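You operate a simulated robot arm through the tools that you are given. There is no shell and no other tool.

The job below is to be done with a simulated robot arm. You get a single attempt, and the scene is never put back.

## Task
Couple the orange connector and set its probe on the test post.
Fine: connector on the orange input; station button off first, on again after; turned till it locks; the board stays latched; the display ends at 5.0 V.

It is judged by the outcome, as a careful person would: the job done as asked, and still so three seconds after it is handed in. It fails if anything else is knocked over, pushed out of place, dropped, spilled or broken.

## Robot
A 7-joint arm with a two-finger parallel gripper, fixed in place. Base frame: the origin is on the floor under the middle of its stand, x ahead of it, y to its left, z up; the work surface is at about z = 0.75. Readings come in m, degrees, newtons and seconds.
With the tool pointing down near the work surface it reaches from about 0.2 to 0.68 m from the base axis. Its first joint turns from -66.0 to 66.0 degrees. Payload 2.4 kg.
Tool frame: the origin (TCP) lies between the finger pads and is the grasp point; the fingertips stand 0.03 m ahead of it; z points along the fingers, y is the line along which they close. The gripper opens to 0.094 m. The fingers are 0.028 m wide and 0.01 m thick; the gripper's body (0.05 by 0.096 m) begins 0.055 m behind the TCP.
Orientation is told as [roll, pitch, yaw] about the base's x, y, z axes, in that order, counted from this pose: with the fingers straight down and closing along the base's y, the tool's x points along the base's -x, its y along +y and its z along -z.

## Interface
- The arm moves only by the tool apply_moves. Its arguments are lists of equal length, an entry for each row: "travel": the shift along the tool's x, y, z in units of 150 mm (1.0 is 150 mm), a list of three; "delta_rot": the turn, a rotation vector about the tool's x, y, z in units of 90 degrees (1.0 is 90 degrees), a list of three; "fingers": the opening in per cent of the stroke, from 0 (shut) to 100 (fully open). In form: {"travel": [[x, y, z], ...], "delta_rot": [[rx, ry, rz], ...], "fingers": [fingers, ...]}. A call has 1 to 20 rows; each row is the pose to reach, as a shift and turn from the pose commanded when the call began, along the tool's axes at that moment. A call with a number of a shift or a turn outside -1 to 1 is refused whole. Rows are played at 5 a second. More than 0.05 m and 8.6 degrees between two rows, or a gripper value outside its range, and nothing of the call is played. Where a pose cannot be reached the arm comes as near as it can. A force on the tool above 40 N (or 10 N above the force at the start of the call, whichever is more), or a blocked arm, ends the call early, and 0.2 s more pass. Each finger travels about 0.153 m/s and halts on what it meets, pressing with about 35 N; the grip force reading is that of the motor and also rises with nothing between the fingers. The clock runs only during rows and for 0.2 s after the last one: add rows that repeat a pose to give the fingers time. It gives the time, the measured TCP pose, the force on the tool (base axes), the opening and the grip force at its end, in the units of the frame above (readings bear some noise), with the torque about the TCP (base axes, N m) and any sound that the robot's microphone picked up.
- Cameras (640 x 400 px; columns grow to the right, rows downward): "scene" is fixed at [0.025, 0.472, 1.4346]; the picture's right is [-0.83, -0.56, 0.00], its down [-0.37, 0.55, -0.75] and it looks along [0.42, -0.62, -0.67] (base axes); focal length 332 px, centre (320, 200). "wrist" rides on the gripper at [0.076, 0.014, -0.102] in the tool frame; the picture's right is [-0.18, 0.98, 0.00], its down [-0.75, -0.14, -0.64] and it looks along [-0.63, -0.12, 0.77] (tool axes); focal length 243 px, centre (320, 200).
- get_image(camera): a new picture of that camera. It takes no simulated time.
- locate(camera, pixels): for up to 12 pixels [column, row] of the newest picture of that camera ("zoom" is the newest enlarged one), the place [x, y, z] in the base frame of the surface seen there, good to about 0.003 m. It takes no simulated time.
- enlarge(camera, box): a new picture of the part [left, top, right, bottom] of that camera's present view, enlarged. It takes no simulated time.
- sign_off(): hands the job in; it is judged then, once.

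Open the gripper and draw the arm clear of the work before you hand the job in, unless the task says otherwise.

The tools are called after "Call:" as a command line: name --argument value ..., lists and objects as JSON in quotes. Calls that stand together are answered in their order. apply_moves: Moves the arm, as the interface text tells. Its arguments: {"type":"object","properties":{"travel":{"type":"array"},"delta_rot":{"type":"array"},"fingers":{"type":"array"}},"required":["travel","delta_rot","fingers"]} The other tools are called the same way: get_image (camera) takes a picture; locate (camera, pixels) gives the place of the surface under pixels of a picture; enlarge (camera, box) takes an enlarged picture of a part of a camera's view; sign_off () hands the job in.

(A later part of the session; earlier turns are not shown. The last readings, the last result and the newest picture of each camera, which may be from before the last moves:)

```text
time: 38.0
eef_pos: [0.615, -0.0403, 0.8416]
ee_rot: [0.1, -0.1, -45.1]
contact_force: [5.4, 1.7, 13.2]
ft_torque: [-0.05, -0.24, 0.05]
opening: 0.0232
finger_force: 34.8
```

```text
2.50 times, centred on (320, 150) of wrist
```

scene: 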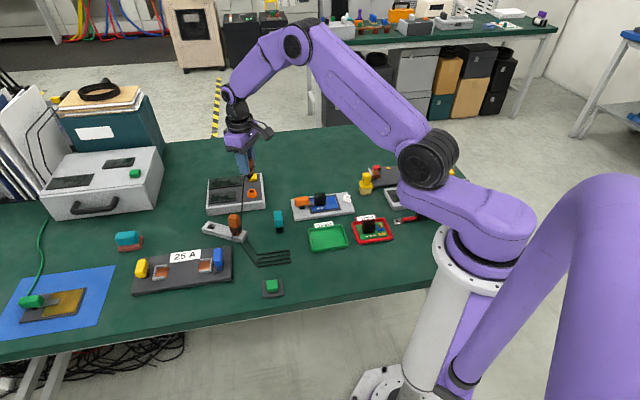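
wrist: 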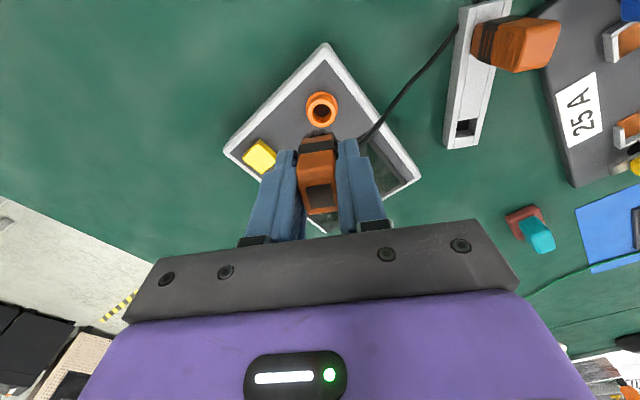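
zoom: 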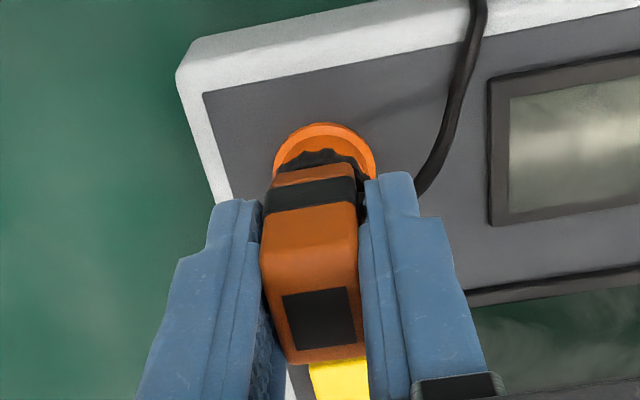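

At -45 degrees, still turning freely with no click. I continue clockwise another 36 degrees.

Call:
apply_moves --travel '[[0, 0, 0], [0, 0, 0], [0, 0, 0], [0, 0, 0], [0, 0, 0], [0, 0, 0]]' --delta_rot '[[0, 0, 0.06], [0, 0, 0.12], [0, 0, 0.18], [0, 0, 0.24], [0, 0, 0.3], [0, 0, 0.36]]' --fingers '[0, 0, 0, 0, 0, 0]'

Call:
enlarge --camera "scene" --box '[230, 165, 275, 205]'

Call:
enlarge --camera "wrist" --box '[220, 70, 420, 230]'

```text
time: 39.4
eef_pos: [0.6154, -0.0424, 0.8418]
ee_rot: [0.1, -0.1, -77.5]
contact_force: [2.6, -2.6, 19.6]
ft_torque: [-0.19, -0.03, 0.05]
opening: 0.0234
finger_force: 34.7
```

```text
10.00 times, centred on (252, 185) of scene
```

zoom: 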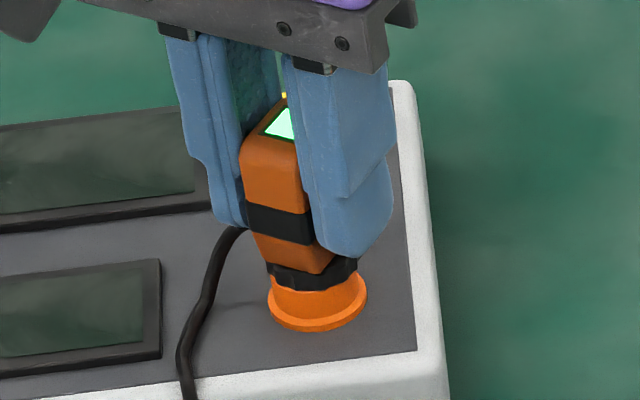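

```text
2.50 times, centred on (320, 150) of wrist
```

zoom: 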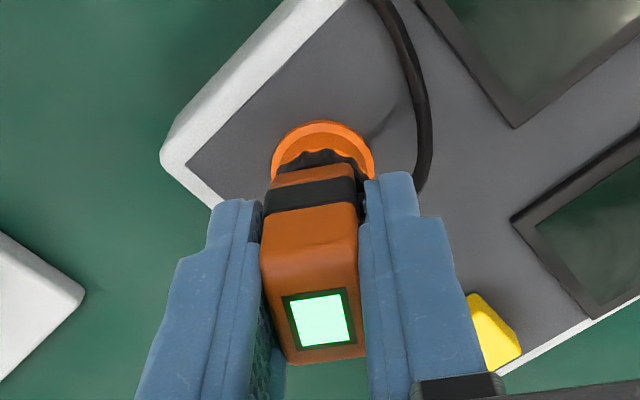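

The square on top of the connector now glows green after about 92 degrees of turn: it is locked. I ease off the downward push, open the fingers moderately and check it stays lit.

Call:
apply_moves --travel '[[0, 0, -0.004], [0, 0, -0.007], [0, 0, -0.007], [0, 0, -0.007], [0, 0, -0.007]]' --delta_rot '[[0, 0, 0], [0, 0, 0], [0, 0, 0], [0, 0, 0], [0, 0, 0]]' --fingers '[0, 0, 30, 45, 45]'

Call:
enlarge --camera "wrist" --box '[220, 70, 420, 230]'

Call:
enlarge --camera "scene" --box '[205, 155, 285, 215]'

```text
time: 40.6
eef_pos: [0.6144, -0.0405, 0.8407]
ee_rot: [0.0, 0.0, -77.4]
contact_force: [0.1, 0.5, -0.7]
ft_torque: [-0.03, 0.02, 0.02]
opening: 0.0423
finger_force: 0.0
```

```text
2.50 times, centred on (320, 150) of wrist
```

zoom: 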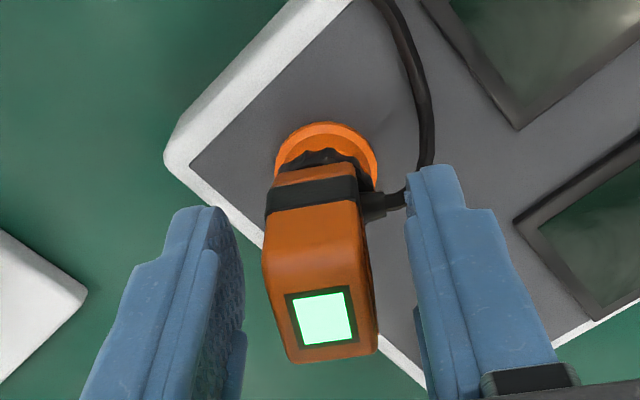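

```text
6.67 times, centred on (245, 185) of scene
```

zoom: 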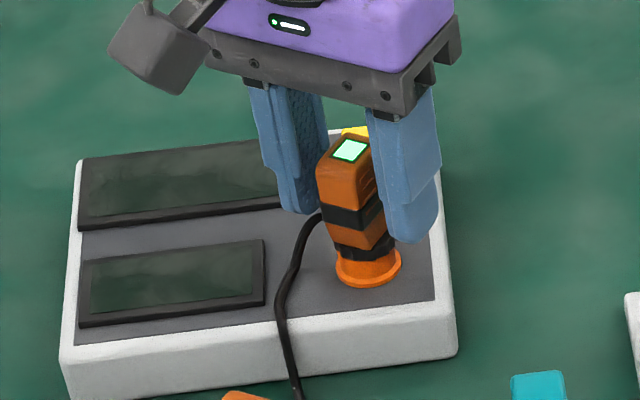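

The connector stays put and lit. I lift straight up to z 0.93 and start turning the wrist back.

Call:
apply_moves --travel '[[0, 0, -0.1], [0, 0, -0.25], [0, 0, -0.42], [0, 0, -0.595], [0, 0, -0.595], [0, 0, -0.595], [0, 0, -0.595], [0, 0, -0.595], [0, 0, -0.595], [0, 0, -0.595]]' --delta_rot '[[0, 0, 0], [0, 0, 0], [0, 0, 0], [0, 0, 0], [0, 0, -0.08], [0, 0, -0.16], [0, 0, -0.24], [0, 0, -0.32], [0, 0, -0.4], [0, 0, -0.48]]' --fingers '[45, 45, 45, 60, 60, 60, 60, 60, 60, 60]'

Call:
enlarge --camera "scene" --box '[190, 155, 290, 245]'

```text
time: 42.8
eef_pos: [0.6142, -0.0415, 0.9314]
ee_rot: [0.0, 0.0, -34.1]
contact_force: [-0.6, -0.2, -0.8]
ft_torque: [0.0, -0.05, -0.02]
opening: 0.0564
finger_force: 0.1
```

```text
4.44 times, centred on (240, 200) of scene
```

zoom: 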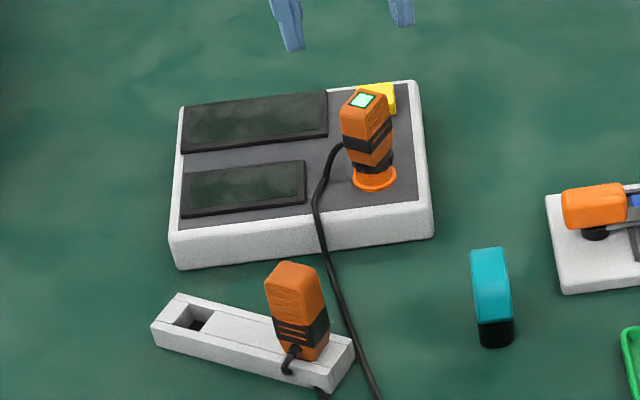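

The connector stands locked in the orange input with its lamp lit. I now move over the probe and turn to yaw 14.4 degrees.

Call:
apply_moves --travel '[[0.103, 0.062, 0], [0.206, 0.123, 0], [0.309, 0.185, 0], [0.413, 0.247, 0], [0.516, 0.308, 0], [0.619, 0.37, 0], [0.722, 0.431, 0], [0.825, 0.493, 0], [0.825, 0.493, 0]]' --delta_rot '[[0, 0, -0.0675], [0, 0, -0.135], [0, 0, -0.2025], [0, 0, -0.27], [0, 0, -0.3375], [0, 0, -0.405], [0, 0, -0.4725], [0, 0, -0.54], [0, 0, -0.54]]' --fingers '[60, 60, 60, 60, 60, 60, 60, 60, 60]'

Call:
get_image --camera "wrist"

Call:
enlarge --camera "scene" --box '[200, 195, 270, 250]'

Call:
enlarge --camera "wrist" --box '[270, 60, 370, 160]'

```text
time: 44.8
eef_pos: [0.5535, 0.0919, 0.9301]
ee_rot: [0.0, 0.0, 14.6]
contact_force: [-0.1, -0.2, -0.4]
ft_torque: [-0.01, 0.02, -0.01]
opening: 0.0564
finger_force: 0.1
```

```text
taken
```

wrist: 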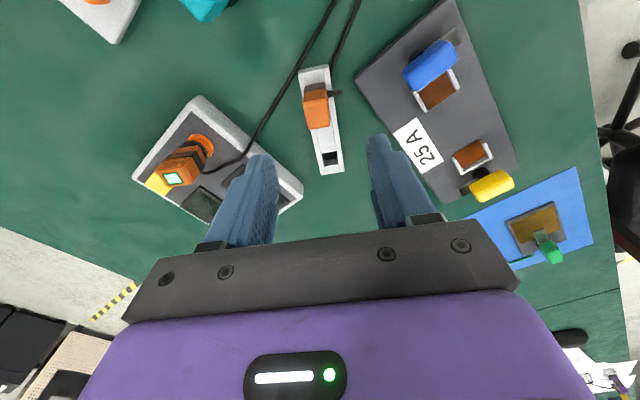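

```text
7.27 times, centred on (235, 222) of scene
```

zoom: 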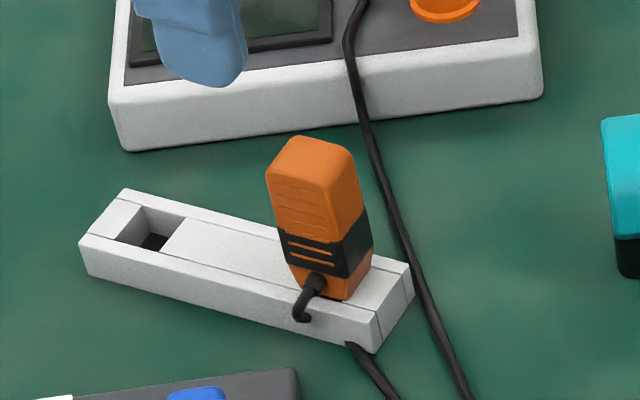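

```text
4.00 times, centred on (320, 110) of wrist
```

zoom: 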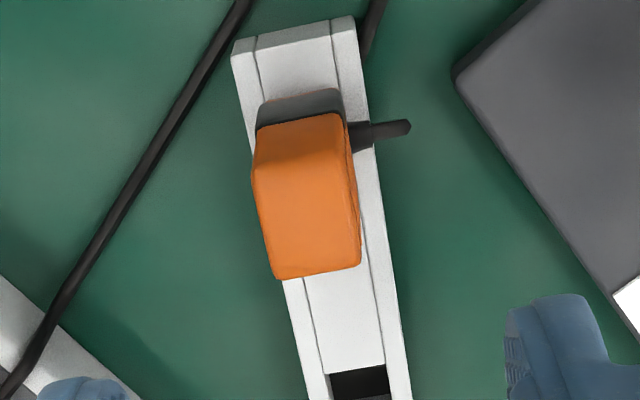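

The probe stands at (316,108) in the wrist view. I locate its top face's edges.

Call:
locate --camera "zoom" --pixels '[[308, 200], [262, 200], [352, 190], [268, 262], [355, 250], [262, 140], [338, 128], [316, 270], [300, 122], [300, 105]]'

```text
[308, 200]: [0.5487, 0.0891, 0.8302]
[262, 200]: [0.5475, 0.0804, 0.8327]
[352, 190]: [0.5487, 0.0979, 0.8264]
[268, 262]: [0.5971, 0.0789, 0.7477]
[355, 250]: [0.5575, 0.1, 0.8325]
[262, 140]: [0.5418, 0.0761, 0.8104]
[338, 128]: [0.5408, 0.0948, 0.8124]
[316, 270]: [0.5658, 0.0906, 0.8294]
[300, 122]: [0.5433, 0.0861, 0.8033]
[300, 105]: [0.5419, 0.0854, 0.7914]
```

I locate the probe's band and strain relief heights in a fresh scene enlargement to choose the grip height.

Call:
enlarge --camera "scene" --box '[220, 208, 256, 242]'

Call:
locate --camera "zoom" --pixels '[[270, 200], [275, 245], [290, 280], [300, 300], [285, 320], [270, 350], [330, 260], [370, 240], [345, 330], [370, 300], [280, 150], [300, 60]]'

```text
11.76 times, centred on (238, 225) of scene
```

zoom: 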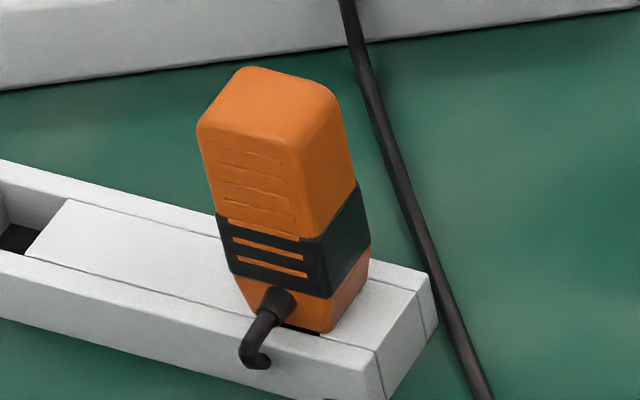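

```text
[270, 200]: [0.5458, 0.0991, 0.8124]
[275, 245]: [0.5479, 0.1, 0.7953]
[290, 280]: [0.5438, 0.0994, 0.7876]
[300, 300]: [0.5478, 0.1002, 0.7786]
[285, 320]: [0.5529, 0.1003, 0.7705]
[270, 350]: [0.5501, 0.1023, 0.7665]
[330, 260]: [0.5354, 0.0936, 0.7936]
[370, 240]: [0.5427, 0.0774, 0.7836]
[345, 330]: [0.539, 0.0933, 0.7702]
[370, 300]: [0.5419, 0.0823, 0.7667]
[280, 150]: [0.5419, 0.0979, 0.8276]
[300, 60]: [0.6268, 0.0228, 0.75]
```

The band spans about z 0.785–0.803 as on the connector. I correct sideways slightly, descend to TCP 0.8145 open, then close.

Call:
apply_moves --travel '[[0.008, -0.011, 0.2], [0.008, -0.011, 0.4], [0.008, -0.011, 0.6], [0.008, -0.011, 0.71], [0.008, -0.011, 0.773], [0.008, -0.011, 0.773]]' --delta_rot '[[0, 0, 0], [0, 0, 0], [0, 0, 0], [0, 0, 0], [0, 0, 0], [0, 0, 0]]' --fingers '[60, 60, 60, 60, 60, 60]'

Call:
enlarge --camera "wrist" --box '[220, 90, 440, 240]'

Call:
enlarge --camera "scene" --box '[200, 185, 270, 250]'

```text
time: 46.2
eef_pos: [0.5529, 0.0895, 0.8146]
ee_rot: [0.0, 0.0, 14.3]
contact_force: [-0.5, 0.2, 0.4]
ft_torque: [0.01, 0.01, 0.02]
opening: 0.0563
finger_force: 0.1
```

```text
2.67 times, centred on (330, 165) of wrist
```

zoom: 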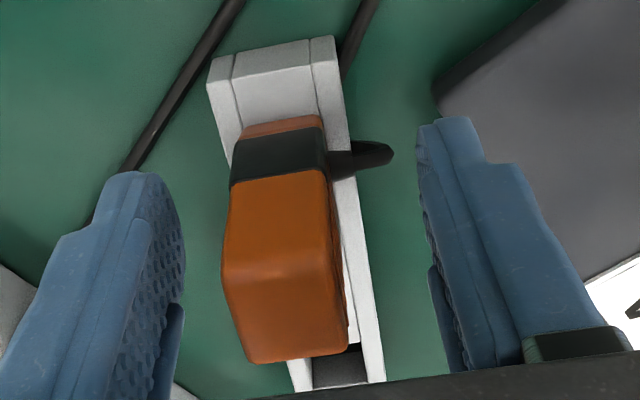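

```text
6.15 times, centred on (235, 218) of scene
```

zoom: 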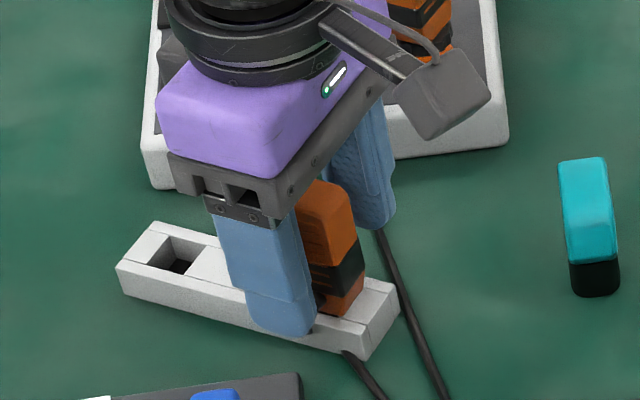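

The probe sits between the fingers, centred to about 1 mm. I close the gripper on it.

Call:
apply_moves --travel '[[0, 0, 0], [0, 0, 0], [0, 0, 0], [0, 0, 0]]' --delta_rot '[[0, 0, 0], [0, 0, 0], [0, 0, 0], [0, 0, 0]]' --fingers '[40, 20, 0, 0]'

Call:
apply_moves --travel '[[0, 0, -0.015], [0, 0, -0.03], [0, 0, -0.05], [0, 0, -0.07], [0, 0, -0.1]]' --delta_rot '[[0, 0, 0], [0, 0, 0], [0, 0, 0], [0, 0, 0], [0, 0, 0]]' --fingers '[0, 0, 0, 0, 0]'

Call:
enlarge --camera "wrist" --box '[220, 90, 440, 240]'

Call:
enlarge --camera "scene" --box '[200, 185, 270, 250]'

```text
time: 47.2
eef_pos: [0.553, 0.0897, 0.8147]
ee_rot: [0.0, 0.0, 14.4]
contact_force: [0.5, -0.1, 0.2]
ft_torque: [0.01, 0.01, 0.04]
opening: 0.0234
finger_force: 35.0
```

```text
time: 48.4
eef_pos: [0.5521, 0.0889, 0.8293]
ee_rot: [0.0, 0.0, 14.4]
contact_force: [-0.2, -0.4, -1.0]
ft_torque: [0.01, -0.01, 0.03]
opening: 0.0236
finger_force: 35.2
```

```text
2.67 times, centred on (330, 165) of wrist
```

zoom: 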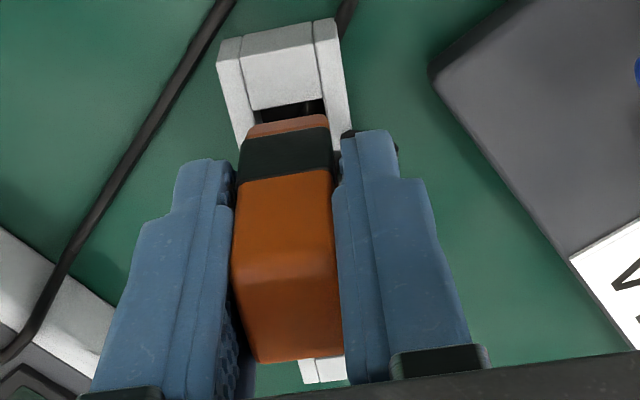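

```text
6.15 times, centred on (235, 218) of scene
```

zoom: 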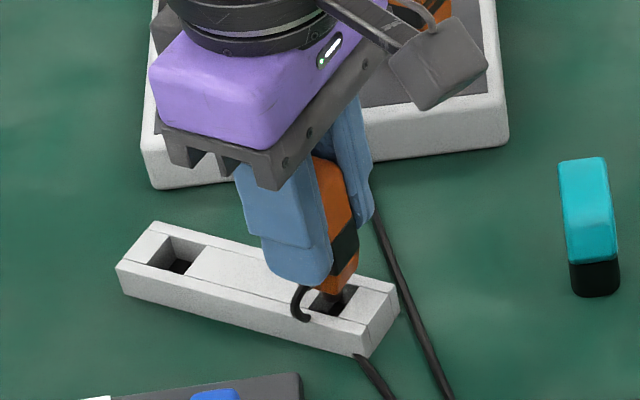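

The probe is rising with the gripper, held at 23.6 mm. I continue lifting gently to TCP z about 0.92.

Call:
apply_moves --travel '[[0, 0, -0.06], [0, 0, -0.12], [0, 0, -0.19], [0, 0, -0.27], [0, 0, -0.36], [0, 0, -0.46], [0, 0, -0.56], [0, 0, -0.62]]' --delta_rot '[[0, 0, 0], [0, 0, 0], [0, 0, 0], [0, 0, 0], [0, 0, 0], [0, 0, 0], [0, 0, 0], [0, 0, 0]]' --fingers '[0, 0, 0, 0, 0, 0, 0, 0]'

Call:
enlarge --camera "scene" --box '[190, 165, 270, 245]'

Call:
get_image --camera "wrist"

```text
time: 50.2
eef_pos: [0.5548, 0.0865, 0.9224]
ee_rot: [0.1, 0.1, 14.4]
contact_force: [-0.5, -0.2, -0.3]
ft_torque: [0.03, 0.02, -0.03]
opening: 0.023
finger_force: 34.7
```

```text
5.00 times, centred on (230, 205) of scene
```

zoom: 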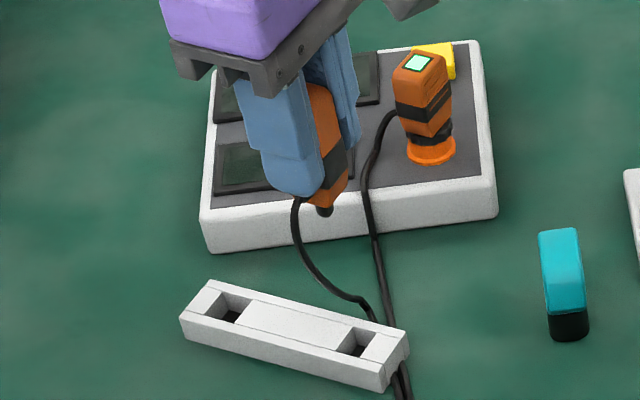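

```text
taken
```

wrist: 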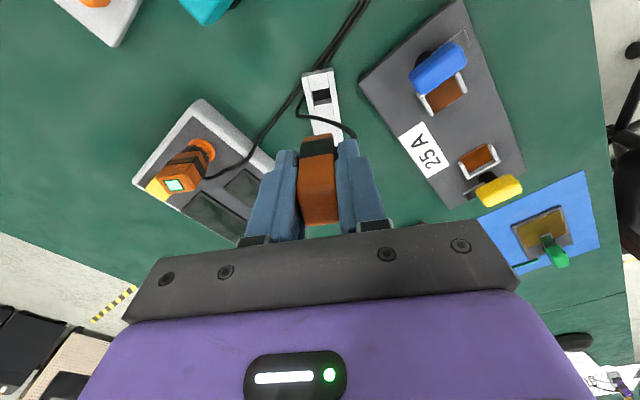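

The probe is out of the rest with a small tip below. I measure the white post and its surroundings (fins, latch) in the scene picture.

Call:
enlarge --camera "scene" --box '[285, 180, 365, 230]'

Call:
locate --camera "zoom" --pixels '[[472, 128], [518, 128], [495, 118], [495, 146], [465, 165], [525, 165], [240, 105], [315, 97], [325, 200], [245, 205], [130, 140], [185, 140]]'

Call:
enlarge --camera "scene" --box '[208, 190, 240, 216]'

```text
8.00 times, centred on (325, 205) of scene
```

zoom: 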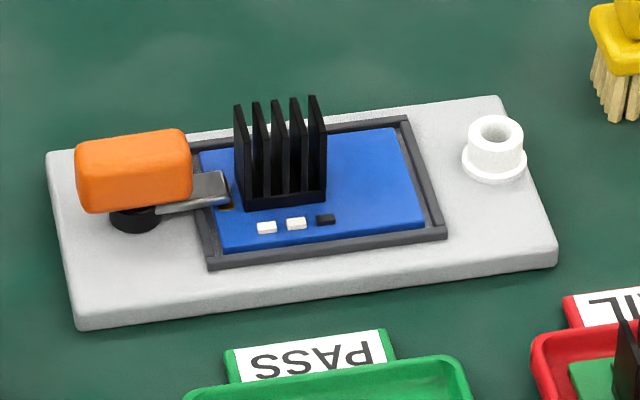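

```text
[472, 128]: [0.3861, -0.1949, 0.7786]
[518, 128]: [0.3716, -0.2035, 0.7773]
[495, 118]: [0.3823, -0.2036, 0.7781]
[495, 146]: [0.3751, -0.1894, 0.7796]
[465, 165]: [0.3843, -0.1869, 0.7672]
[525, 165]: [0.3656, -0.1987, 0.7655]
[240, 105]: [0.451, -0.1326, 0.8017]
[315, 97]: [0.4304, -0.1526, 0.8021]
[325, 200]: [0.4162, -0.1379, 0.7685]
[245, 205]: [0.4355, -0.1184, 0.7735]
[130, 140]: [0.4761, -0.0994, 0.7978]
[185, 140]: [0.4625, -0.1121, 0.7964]
```

```text
15.38 times, centred on (224, 203) of scene
```

zoom: 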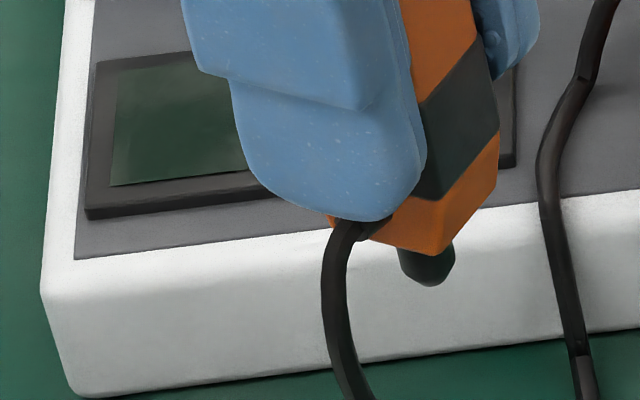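

The post's centre is about (0.379,-0.198) with top at 0.778; the nearest fin (top 0.802) is about 70 mm away toward +x+y, so I will place with yaw 45 degrees to keep the fingers off that line. I start carrying the probe across at z 0.92.

Call:
apply_moves --travel '[[0.134, -0.129, 0], [0.268, -0.257, 0], [0.402, -0.386, 0], [0.536, -0.515, 0], [0.67, -0.643, 0], [0.804, -0.772, 0], [0.804, -0.772, 0]]' --delta_rot '[[0, 0, 0], [0, 0, 0], [0, 0, 0], [0, 0, 0], [0, 0, 0], [0, 0, 0], [0, 0, 0]]' --fingers '[0, 0, 0, 0, 0, 0, 0]'

Call:
get_image --camera "scene"

Call:
locate --camera "scene" --pixels '[[366, 177], [366, 186], [370, 225], [355, 235], [372, 219]]'

```text
time: 51.8
eef_pos: [0.4659, -0.0547, 0.9222]
ee_rot: [0.0, 0.0, 14.4]
contact_force: [0.6, 0.0, -0.3]
ft_torque: [0.04, 0.01, -0.05]
opening: 0.0232
finger_force: 34.8
```

```text
taken
```

scene: 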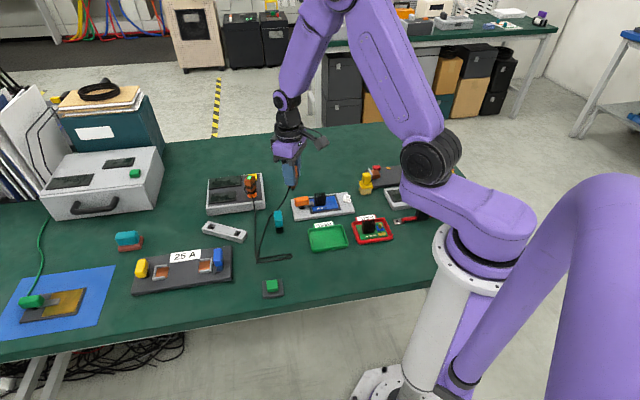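

```text
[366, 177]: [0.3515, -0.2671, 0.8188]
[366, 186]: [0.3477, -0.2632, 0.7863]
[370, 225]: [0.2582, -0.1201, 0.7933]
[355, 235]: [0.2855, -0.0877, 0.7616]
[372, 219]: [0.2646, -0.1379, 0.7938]
```

The cable follows freely. I carry on to hover above the post and turn to yaw 45 degrees.

Call:
apply_moves --travel '[[0.133, -0.13, 0], [0.267, -0.26, 0], [0.4, -0.39, 0], [0.533, -0.52, 0], [0.667, -0.65, 0], [0.8, -0.78, 0], [0.8, -0.78, 0]]' --delta_rot '[[0, 0, -0.057], [0, 0, -0.113], [0, 0, -0.17], [0, 0, -0.227], [0, 0, -0.283], [0, 0, -0.34], [0, 0, -0.34]]' --fingers '[0, 0, 0, 0, 0, 0, 0]'

Call:
get_image --camera "wrist"

Call:
enlarge --camera "wrist" --box '[270, 70, 370, 170]'

Call:
enlarge --camera "scene" --box '[285, 130, 385, 230]'

```text
time: 53.4
eef_pos: [0.3769, -0.1979, 0.9236]
ee_rot: [0.0, 0.1, 45.1]
contact_force: [0.6, 0.1, 0.2]
ft_torque: [-0.02, 0.03, -0.03]
opening: 0.0234
finger_force: 35.0
```

```text
taken
```

wrist: 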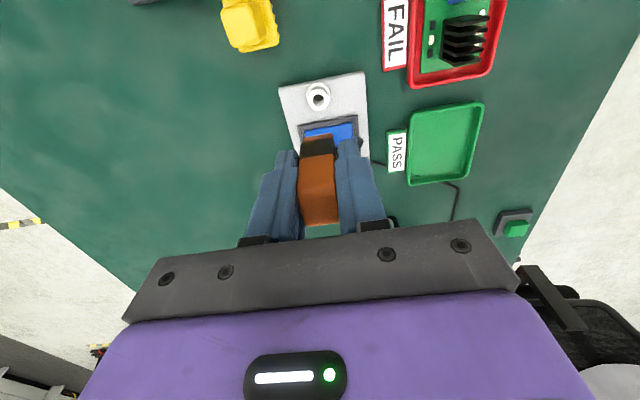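

```text
4.00 times, centred on (320, 120) of wrist
```

zoom: 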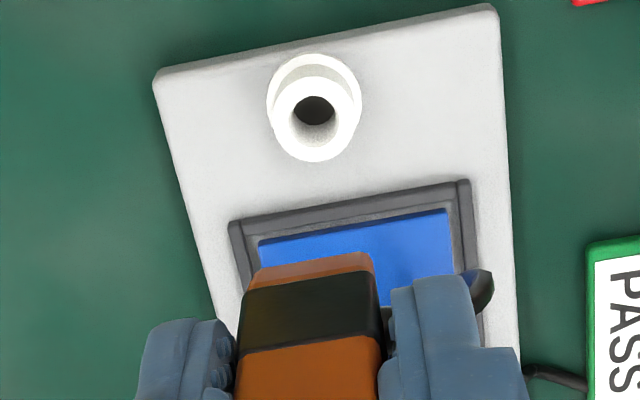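

```text
4.00 times, centred on (335, 180) of scene
```

zoom: 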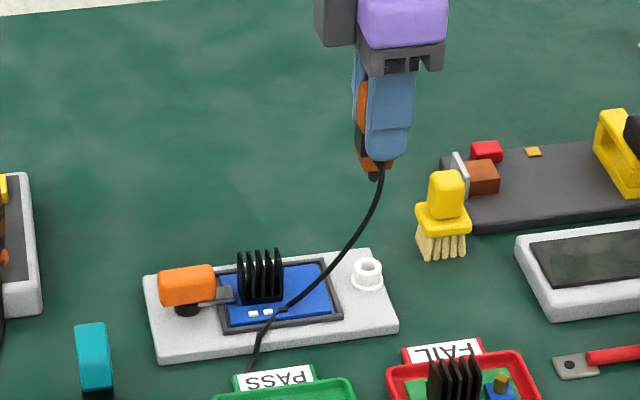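

The post's top centre computes to 2 mm off the tool axis in tool -y. I correct that and go down to TCP z 0.846, leaving about 10 mm between the tip and the post, and then look.

Call:
apply_moves --travel '[[-0.001, -0.0147, 0.15], [-0.001, -0.0147, 0.3], [-0.001, -0.0147, 0.43], [-0.001, -0.0147, 0.517], [-0.001, -0.0147, 0.517]]' --delta_rot '[[0, 0, 0], [0, 0, 0], [0, 0, 0], [0, 0, 0], [0, 0, 0]]' --fingers '[0, 0, 0, 0, 0]'

Call:
enlarge --camera "wrist" --box '[270, 80, 370, 180]'

Call:
enlarge --camera "scene" --box '[328, 172, 368, 212]'

```text
time: 54.6
eef_pos: [0.3794, -0.1987, 0.846]
ee_rot: [0.0, -0.1, 45.0]
contact_force: [-0.4, -0.9, -0.8]
ft_torque: [0.01, -0.02, -0.01]
opening: 0.0233
finger_force: 35.2
```

```text
4.00 times, centred on (320, 130) of wrist
```

zoom: 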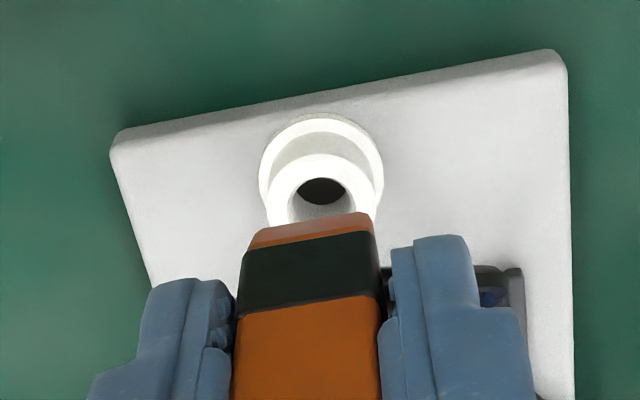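

```text
10.00 times, centred on (348, 192) of scene
```

zoom: 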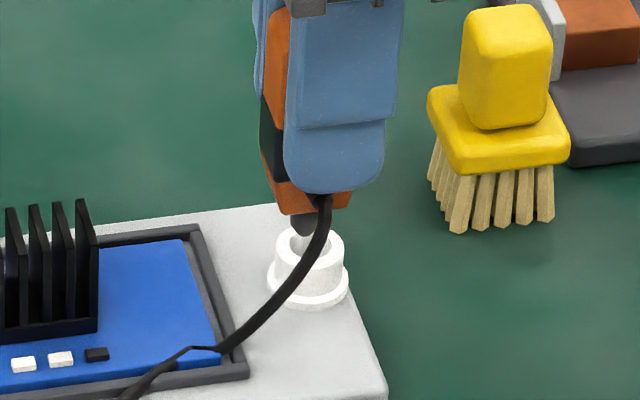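

In the scene view the tip (centre about x=304) seems left of the post's tube (centre x=310). I zoom in more to measure this offset.

Call:
enlarge --camera "scene" --box '[340, 186, 356, 204]'

Call:
enlarge --camera "wrist" --box '[295, 100, 345, 150]'

```text
16.00 times, centred on (348, 195) of scene
```

zoom: 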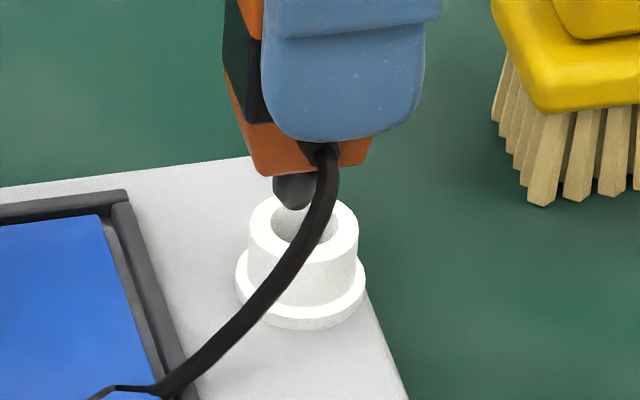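

```text
8.00 times, centred on (320, 125) of wrist
```

zoom: 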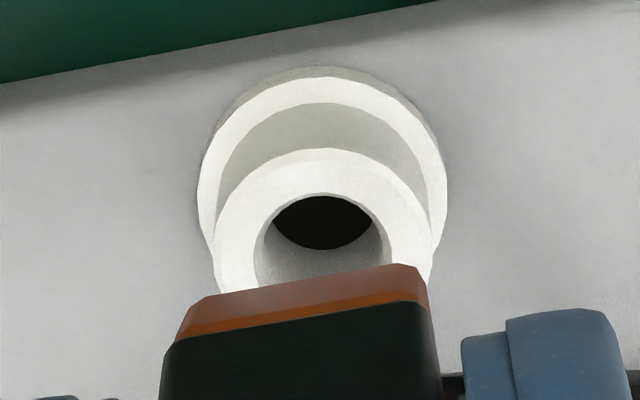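

The tip appears about 2 mm off toward (+x,+y), i.e. along tool -x. I zoom in tighter on tip and rim to refine the number.

Call:
enlarge --camera "scene" --box '[341, 190, 353, 200]'

```text
16.00 times, centred on (347, 195) of scene
```

zoom: 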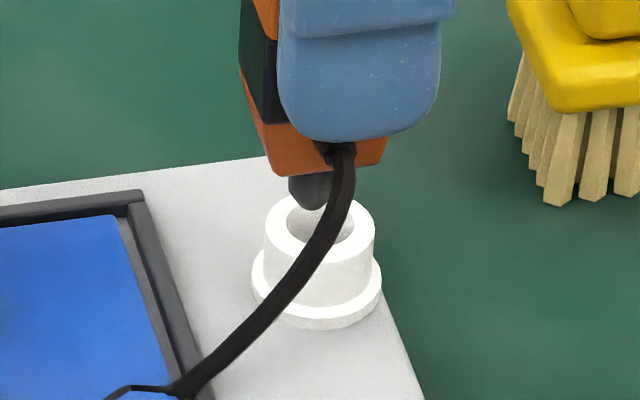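

The tip centre is about 11–12 px (2.1 mm) left of where it should be. I shift 2.1 mm along tool +x at this height and look again.

Call:
apply_moves --travel '[[0.014, 0, 0], [0.014, 0, 0]]' --delta_rot '[[0, 0, 0], [0, 0, 0]]' --fingers '[0, 0]'

Call:
enlarge --camera "scene" --box '[341, 190, 353, 200]'

Call:
enlarge --camera "wrist" --box '[295, 100, 345, 150]'

```text
time: 55.2
eef_pos: [0.3792, -0.2005, 0.8459]
ee_rot: [0.0, 0.1, 44.9]
contact_force: [0.3, -0.3, 0.9]
ft_torque: [0.0, -0.01, 0.01]
opening: 0.0232
finger_force: 34.8
```

```text
16.00 times, centred on (347, 195) of scene
```

zoom: 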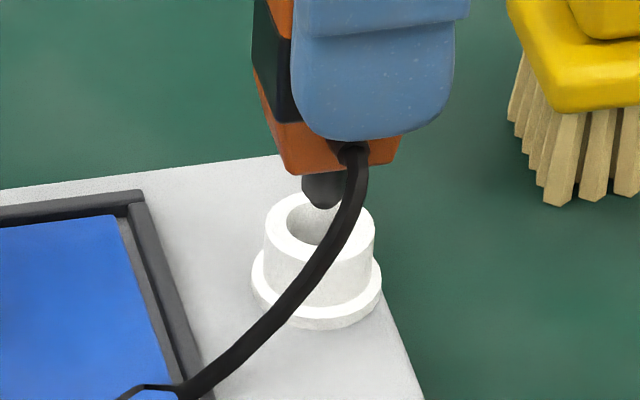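

```text
8.00 times, centred on (320, 125) of wrist
```

zoom: 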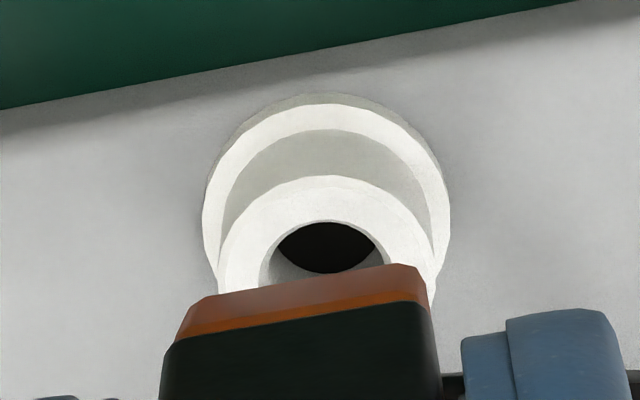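

The tip now lines up with the tube (tip lowest point at x about 323, expected 324). I lower in small steps to about z 0.834.

Call:
apply_moves --travel '[[0, 0, 0.02], [0, 0, 0.04], [0, 0, 0.06], [0, 0, 0.08]]' --delta_rot '[[0, 0, 0], [0, 0, 0], [0, 0, 0], [0, 0, 0]]' --fingers '[0, 0, 0, 0]'

Call:
enlarge --camera "scene" --box '[341, 190, 353, 200]'

```text
time: 56.2
eef_pos: [0.3781, -0.2008, 0.8332]
ee_rot: [0.0, 0.1, 45.0]
contact_force: [0.6, -1.6, -0.1]
ft_torque: [-0.02, -0.02, 0.02]
opening: 0.0235
finger_force: 35.5
```

```text
16.00 times, centred on (347, 195) of scene
```

zoom: 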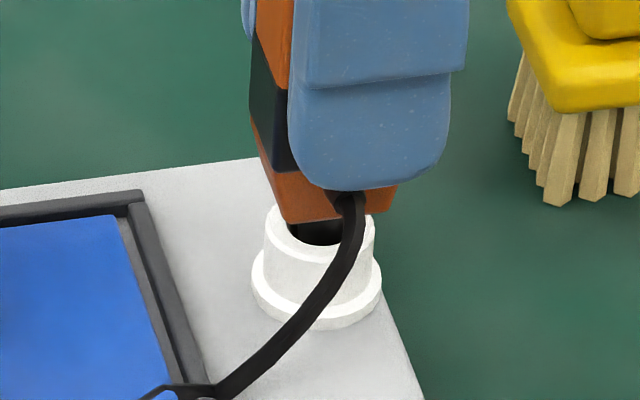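

The tip is entering the tube with under 2 N sideways. I go down further by 1 mm steps.

Call:
apply_moves --travel '[[0, 0, 0.01], [0, 0, 0.02], [0, 0, 0.03], [0, 0, 0.037]]' --delta_rot '[[0, 0, 0], [0, 0, 0], [0, 0, 0], [0, 0, 0]]' --fingers '[0, 0, 0, 0]'

Call:
enlarge --camera "scene" --box '[341, 190, 353, 200]'

```text
time: 57.2
eef_pos: [0.3783, -0.1998, 0.8267]
ee_rot: [0.0, 0.0, 45.1]
contact_force: [-1.5, -0.3, -0.6]
ft_torque: [0.04, 0.06, 0.05]
opening: 0.0232
finger_force: 35.1
```

```text
16.00 times, centred on (347, 195) of scene
```

zoom: 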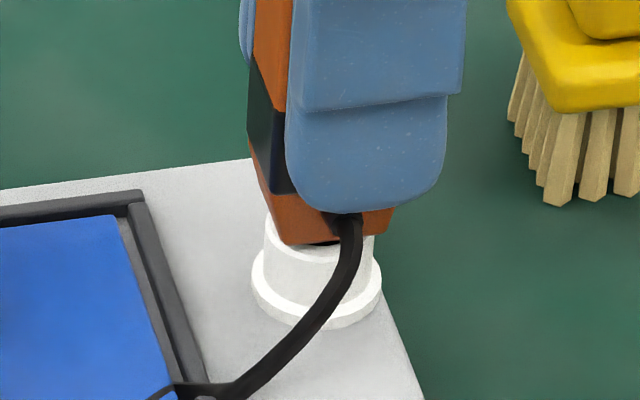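

The body is almost on the tube's rim. I lower a little more until I feel it seat.

Call:
apply_moves --travel '[[0, 0, 0.006], [0, 0, 0.012], [0, 0, 0.018], [0, 0, 0.024]]' --delta_rot '[[0, 0, 0], [0, 0, 0], [0, 0, 0], [0, 0, 0]]' --fingers '[0, 0, 0, 0]'

Call:
enlarge --camera "scene" --box '[341, 190, 353, 200]'

Call:
enlarge --camera "wrist" --box '[220, 80, 420, 240]'

```text
time: 58.2
eef_pos: [0.3796, -0.2, 0.8263]
ee_rot: [0.0, 0.0, 45.1]
contact_force: [-2.2, 3.3, 27.7]
ft_torque: [0.12, 0.01, 0.0]
opening: 0.0233
finger_force: 34.8
```

```text
16.00 times, centred on (347, 195) of scene
```

zoom: 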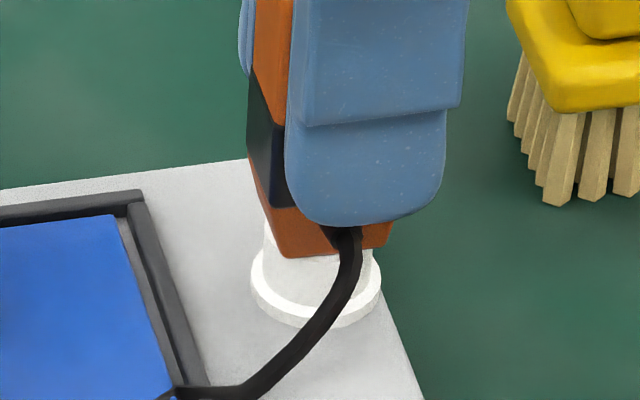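

```text
2.50 times, centred on (320, 160) of wrist
```

zoom: 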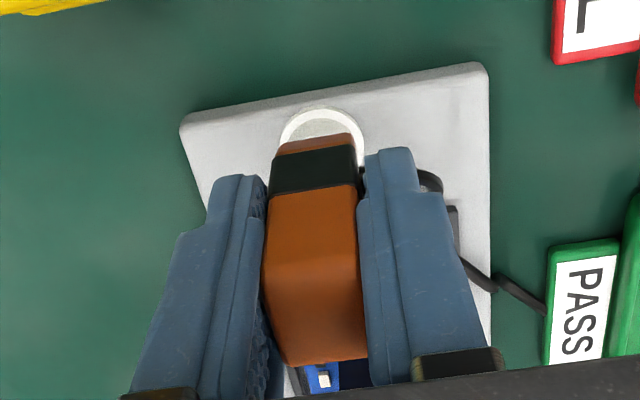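

The probe is seated: 28 N upward with the body on the rim. I ease off by about 1.5 mm of command and open the fingers partly.

Call:
apply_moves --travel '[[0, 0, -0.006], [0, 0, -0.01], [0, 0, -0.01], [0, 0, -0.01], [0, 0, -0.01]]' --delta_rot '[[0, 0, 0], [0, 0, 0], [0, 0, 0], [0, 0, 0], [0, 0, 0]]' --fingers '[0, 0, 28, 40, 45]'

Call:
enlarge --camera "scene" --box '[325, 165, 375, 215]'

Call:
enlarge --camera "wrist" --box '[220, 80, 420, 240]'

```text
time: 59.4
eef_pos: [0.3784, -0.2016, 0.8256]
ee_rot: [-0.1, 0.0, 45.0]
contact_force: [-0.1, -0.3, 0.0]
ft_torque: [0.01, 0.01, 0.03]
opening: 0.0426
finger_force: 0.1
```

```text
8.00 times, centred on (350, 190) of scene
```

zoom: 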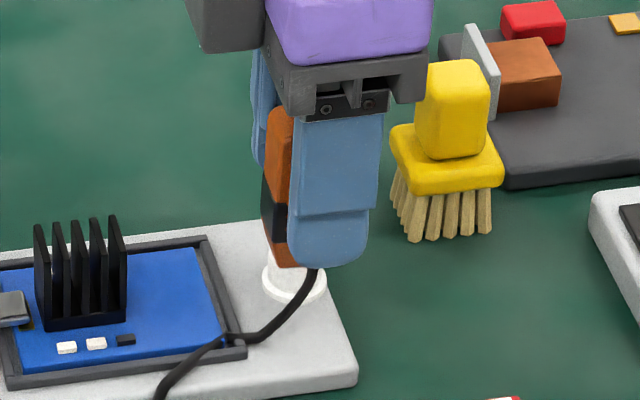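

```text
2.50 times, centred on (320, 160) of wrist
```

zoom: 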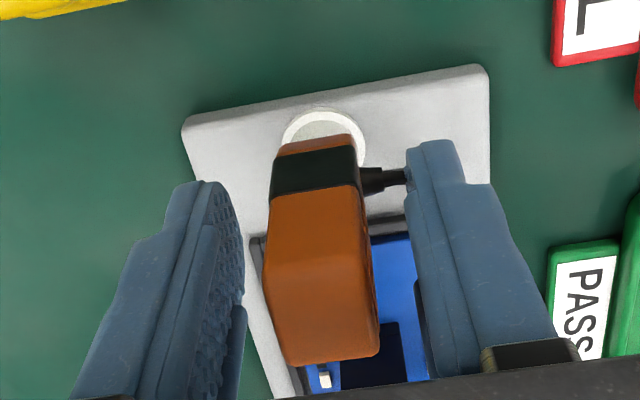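

Released; the probe stands upright on the post. I lift straight up, slowly at first, to z 0.93.

Call:
apply_moves --travel '[[0, 0, -0.05], [0, 0, -0.12], [0, 0, -0.25], [0, 0, -0.4], [0, 0, -0.55], [0, 0, -0.7]]' --delta_rot '[[0, 0, 0], [0, 0, 0], [0, 0, 0], [0, 0, 0], [0, 0, 0], [0, 0, 0]]' --fingers '[45, 45, 45, 45, 45, 45]'

Call:
enlarge --camera "scene" --box '[285, 165, 375, 235]'

Call:
get_image --camera "scene"

Call:
get_image --camera "wrist"

```text
time: 60.8
eef_pos: [0.3784, -0.2025, 0.93]
ee_rot: [0.1, 0.0, 45.0]
contact_force: [0.1, 0.3, 0.0]
ft_torque: [0.03, 0.0, 0.01]
opening: 0.0424
finger_force: 0.1
```

```text
5.71 times, centred on (330, 200) of scene
```

zoom: 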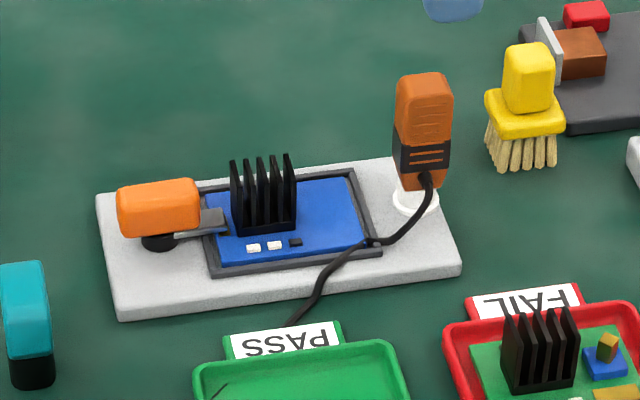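

```text
taken
```

scene: 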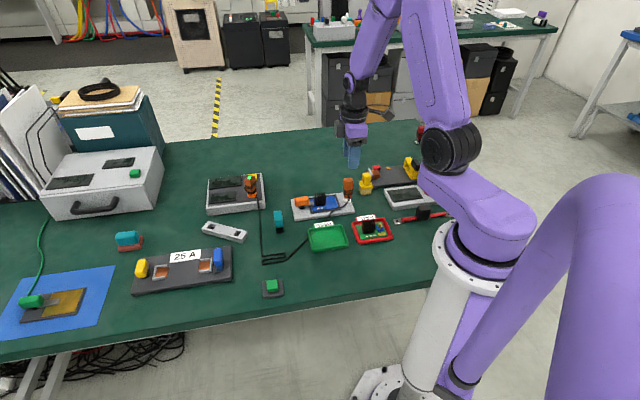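

```text
taken
```

wrist: 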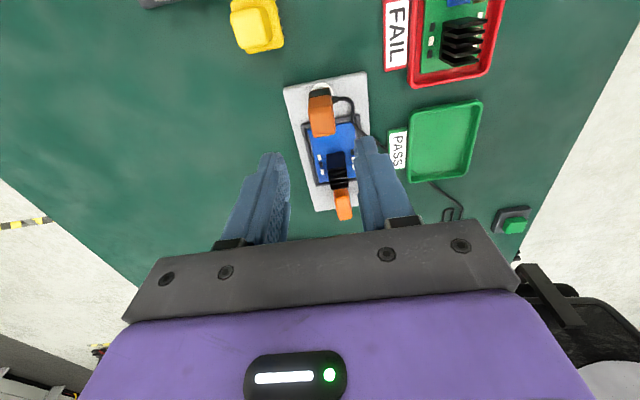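

The probe stands on the white post, the board and its orange latch are untouched, and the connector's lamp is lit. Now I go back toward the green button, closing the gripper and turning to yaw 0.

Call:
apply_moves --travel '[[-0.118, 0.124, 0], [-0.236, 0.248, 0], [-0.354, 0.371, 0], [-0.471, 0.495, 0], [-0.589, 0.619, 0], [-0.707, 0.743, 0], [-0.825, 0.866, 0], [-0.943, 0.99, 0], [-0.943, 0.99, 0]]' --delta_rot '[[0, 0, 0.0625], [0, 0, 0.125], [0, 0, 0.1875], [0, 0, 0.25], [0, 0, 0.3125], [0, 0, 0.375], [0, 0, 0.4375], [0, 0, 0.5], [0, 0, 0.5]]' --fingers '[45, 30, 10, 0, 0, 0, 0, 0, 0]'

```text
time: 62.8
eef_pos: [0.3744, 0.0041, 0.9294]
ee_rot: [-0.1, 0.2, 0.0]
contact_force: [0.6, -0.4, 0.0]
ft_torque: [-0.02, -0.01, 0.0]
opening: 0.0
finger_force: 33.1
```

The gripper is shut at yaw 0. I move on sideways toward the green button and come down to z 0.88.

Call:
apply_moves --travel '[[0.01, 0.2, 0], [0.02, 0.4, 0.05], [0.03, 0.6, 0.12], [0.04, 0.8, 0.22], [0.043, 0.99, 0.32], [0.043, 0.99, 0.32]]' --delta_rot '[[0, 0, 0], [0, 0, 0], [0, 0, 0], [0, 0, 0], [0, 0, 0], [0, 0, 0]]' --fingers '[0, 0, 0, 0, 0, 0]'

Call:
get_image --camera "wrist"

Call:
locate --camera "wrist" --pixels '[[314, 108], [310, 104]]'

```text
time: 64.2
eef_pos: [0.3663, 0.153, 0.8822]
ee_rot: [0.0, 0.0, 0.0]
contact_force: [0.6, 0.3, -0.4]
ft_torque: [0.0, -0.04, -0.04]
opening: 0.0
finger_force: 32.7
```

```text
taken
```

wrist: 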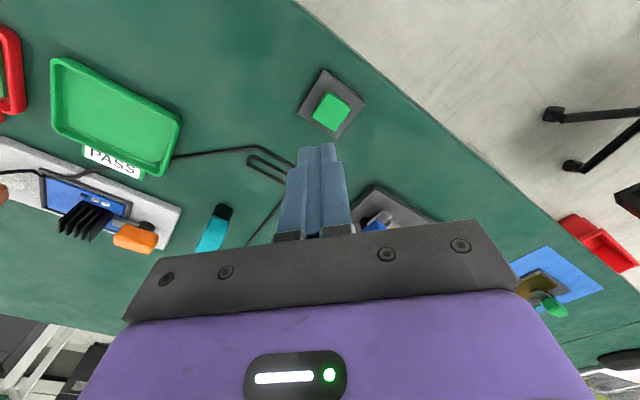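

```text
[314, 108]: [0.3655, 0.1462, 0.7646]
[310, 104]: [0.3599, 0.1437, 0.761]
```

The button shows at (331,111), about 9 mm in +y from the fingers, matching (0.368,0.162). I centre over it and press it once as before.

Call:
apply_moves --travel '[[-0.011, 0.06, 0.15], [-0.011, 0.06, 0.35], [-0.011, 0.06, 0.48], [-0.011, 0.06, 0.525], [-0.011, 0.06, 0.542], [-0.011, 0.06, 0.555], [-0.011, 0.06, 0.565], [-0.011, 0.06, 0.572]]' --delta_rot '[[0, 0, 0], [0, 0, 0], [0, 0, 0], [0, 0, 0], [0, 0, 0], [0, 0, 0], [0, 0, 0], [0, 0, 0]]' --fingers '[0, 0, 0, 0, 0, 0, 0, 0]'

Call:
enlarge --camera "scene" --box '[200, 160, 300, 230]'

```text
time: 66.0
eef_pos: [0.3688, 0.1611, 0.7969]
ee_rot: [0.0, 0.1, 0.0]
contact_force: [-0.8, -3.2, 9.5]
ft_torque: [-0.07, 0.04, 0.03]
opening: 0.0002
finger_force: 33.2
heard: click
```

```text
5.71 times, centred on (250, 195) of scene
```

zoom: 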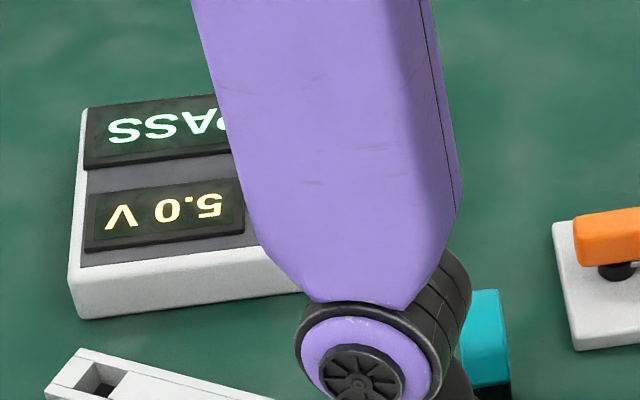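

A click, and the second window now shows 5.0 V. I lift off the button, draw back up and open the gripper.

Call:
apply_moves --travel '[[0, 0, -0.03], [0, 0, -0.12], [0, 0, -0.35], [0, -0.1, -0.6], [0, -0.3, -0.8], [0, -0.6, -0.95], [0, -0.9, -1.0], [0, -0.9, -1.0]]' --delta_rot '[[0, 0, 0], [0, 0, 0], [0, 0, 0], [0, 0, 0], [0, 0, 0], [0, 0, 0], [0, 0, 0], [0, 0, 0]]' --fingers '[0, 0, 0, 0, 20, 50, 80, 80]'

Call:
get_image --camera "scene"

Call:
enlarge --camera "scene" --box '[200, 160, 300, 230]'

Call:
enlarge --camera "scene" --box '[280, 160, 380, 240]'

Call:
enlarge --camera "scene" --box '[190, 210, 310, 310]'

```text
refused: row 6 steps farther than a row can; nothing moved
```

```text
taken
```

scene: 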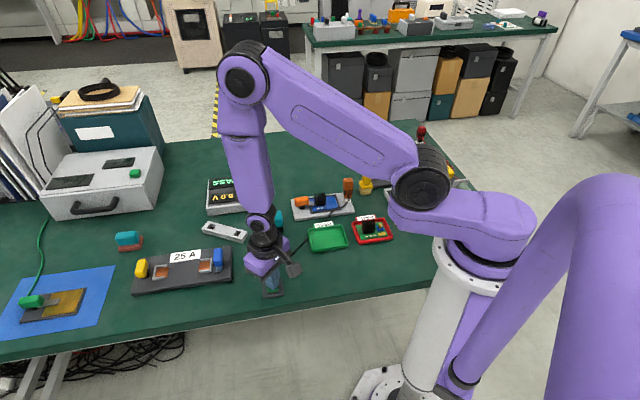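

```text
5.71 times, centred on (250, 195) of scene
```

zoom: 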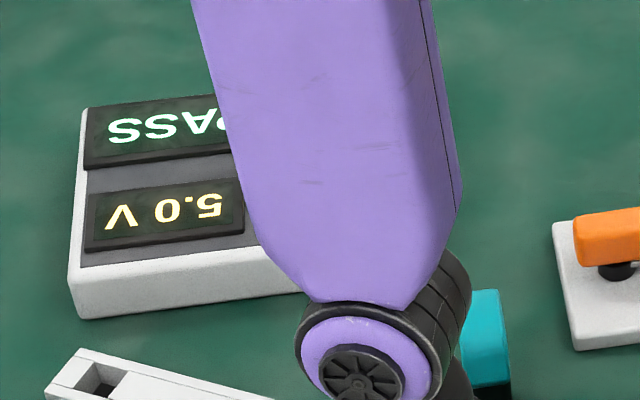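

```text
5.00 times, centred on (330, 200) of scene
```

zoom: 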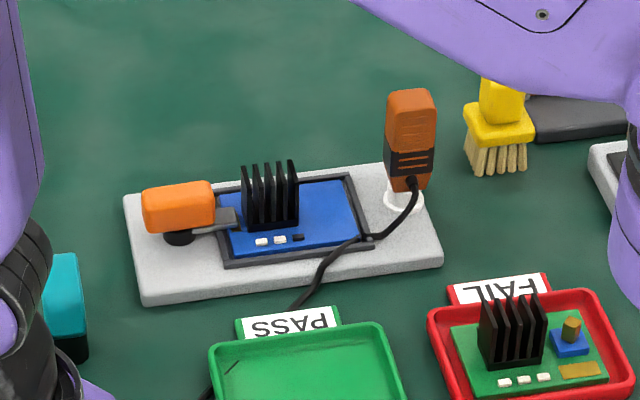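

```text
4.00 times, centred on (250, 260) of scene
```

zoom: 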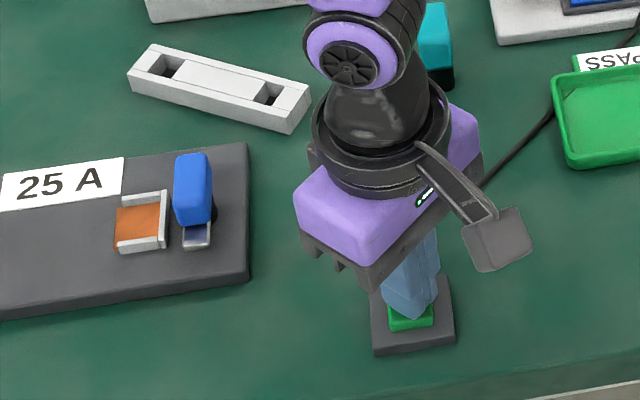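

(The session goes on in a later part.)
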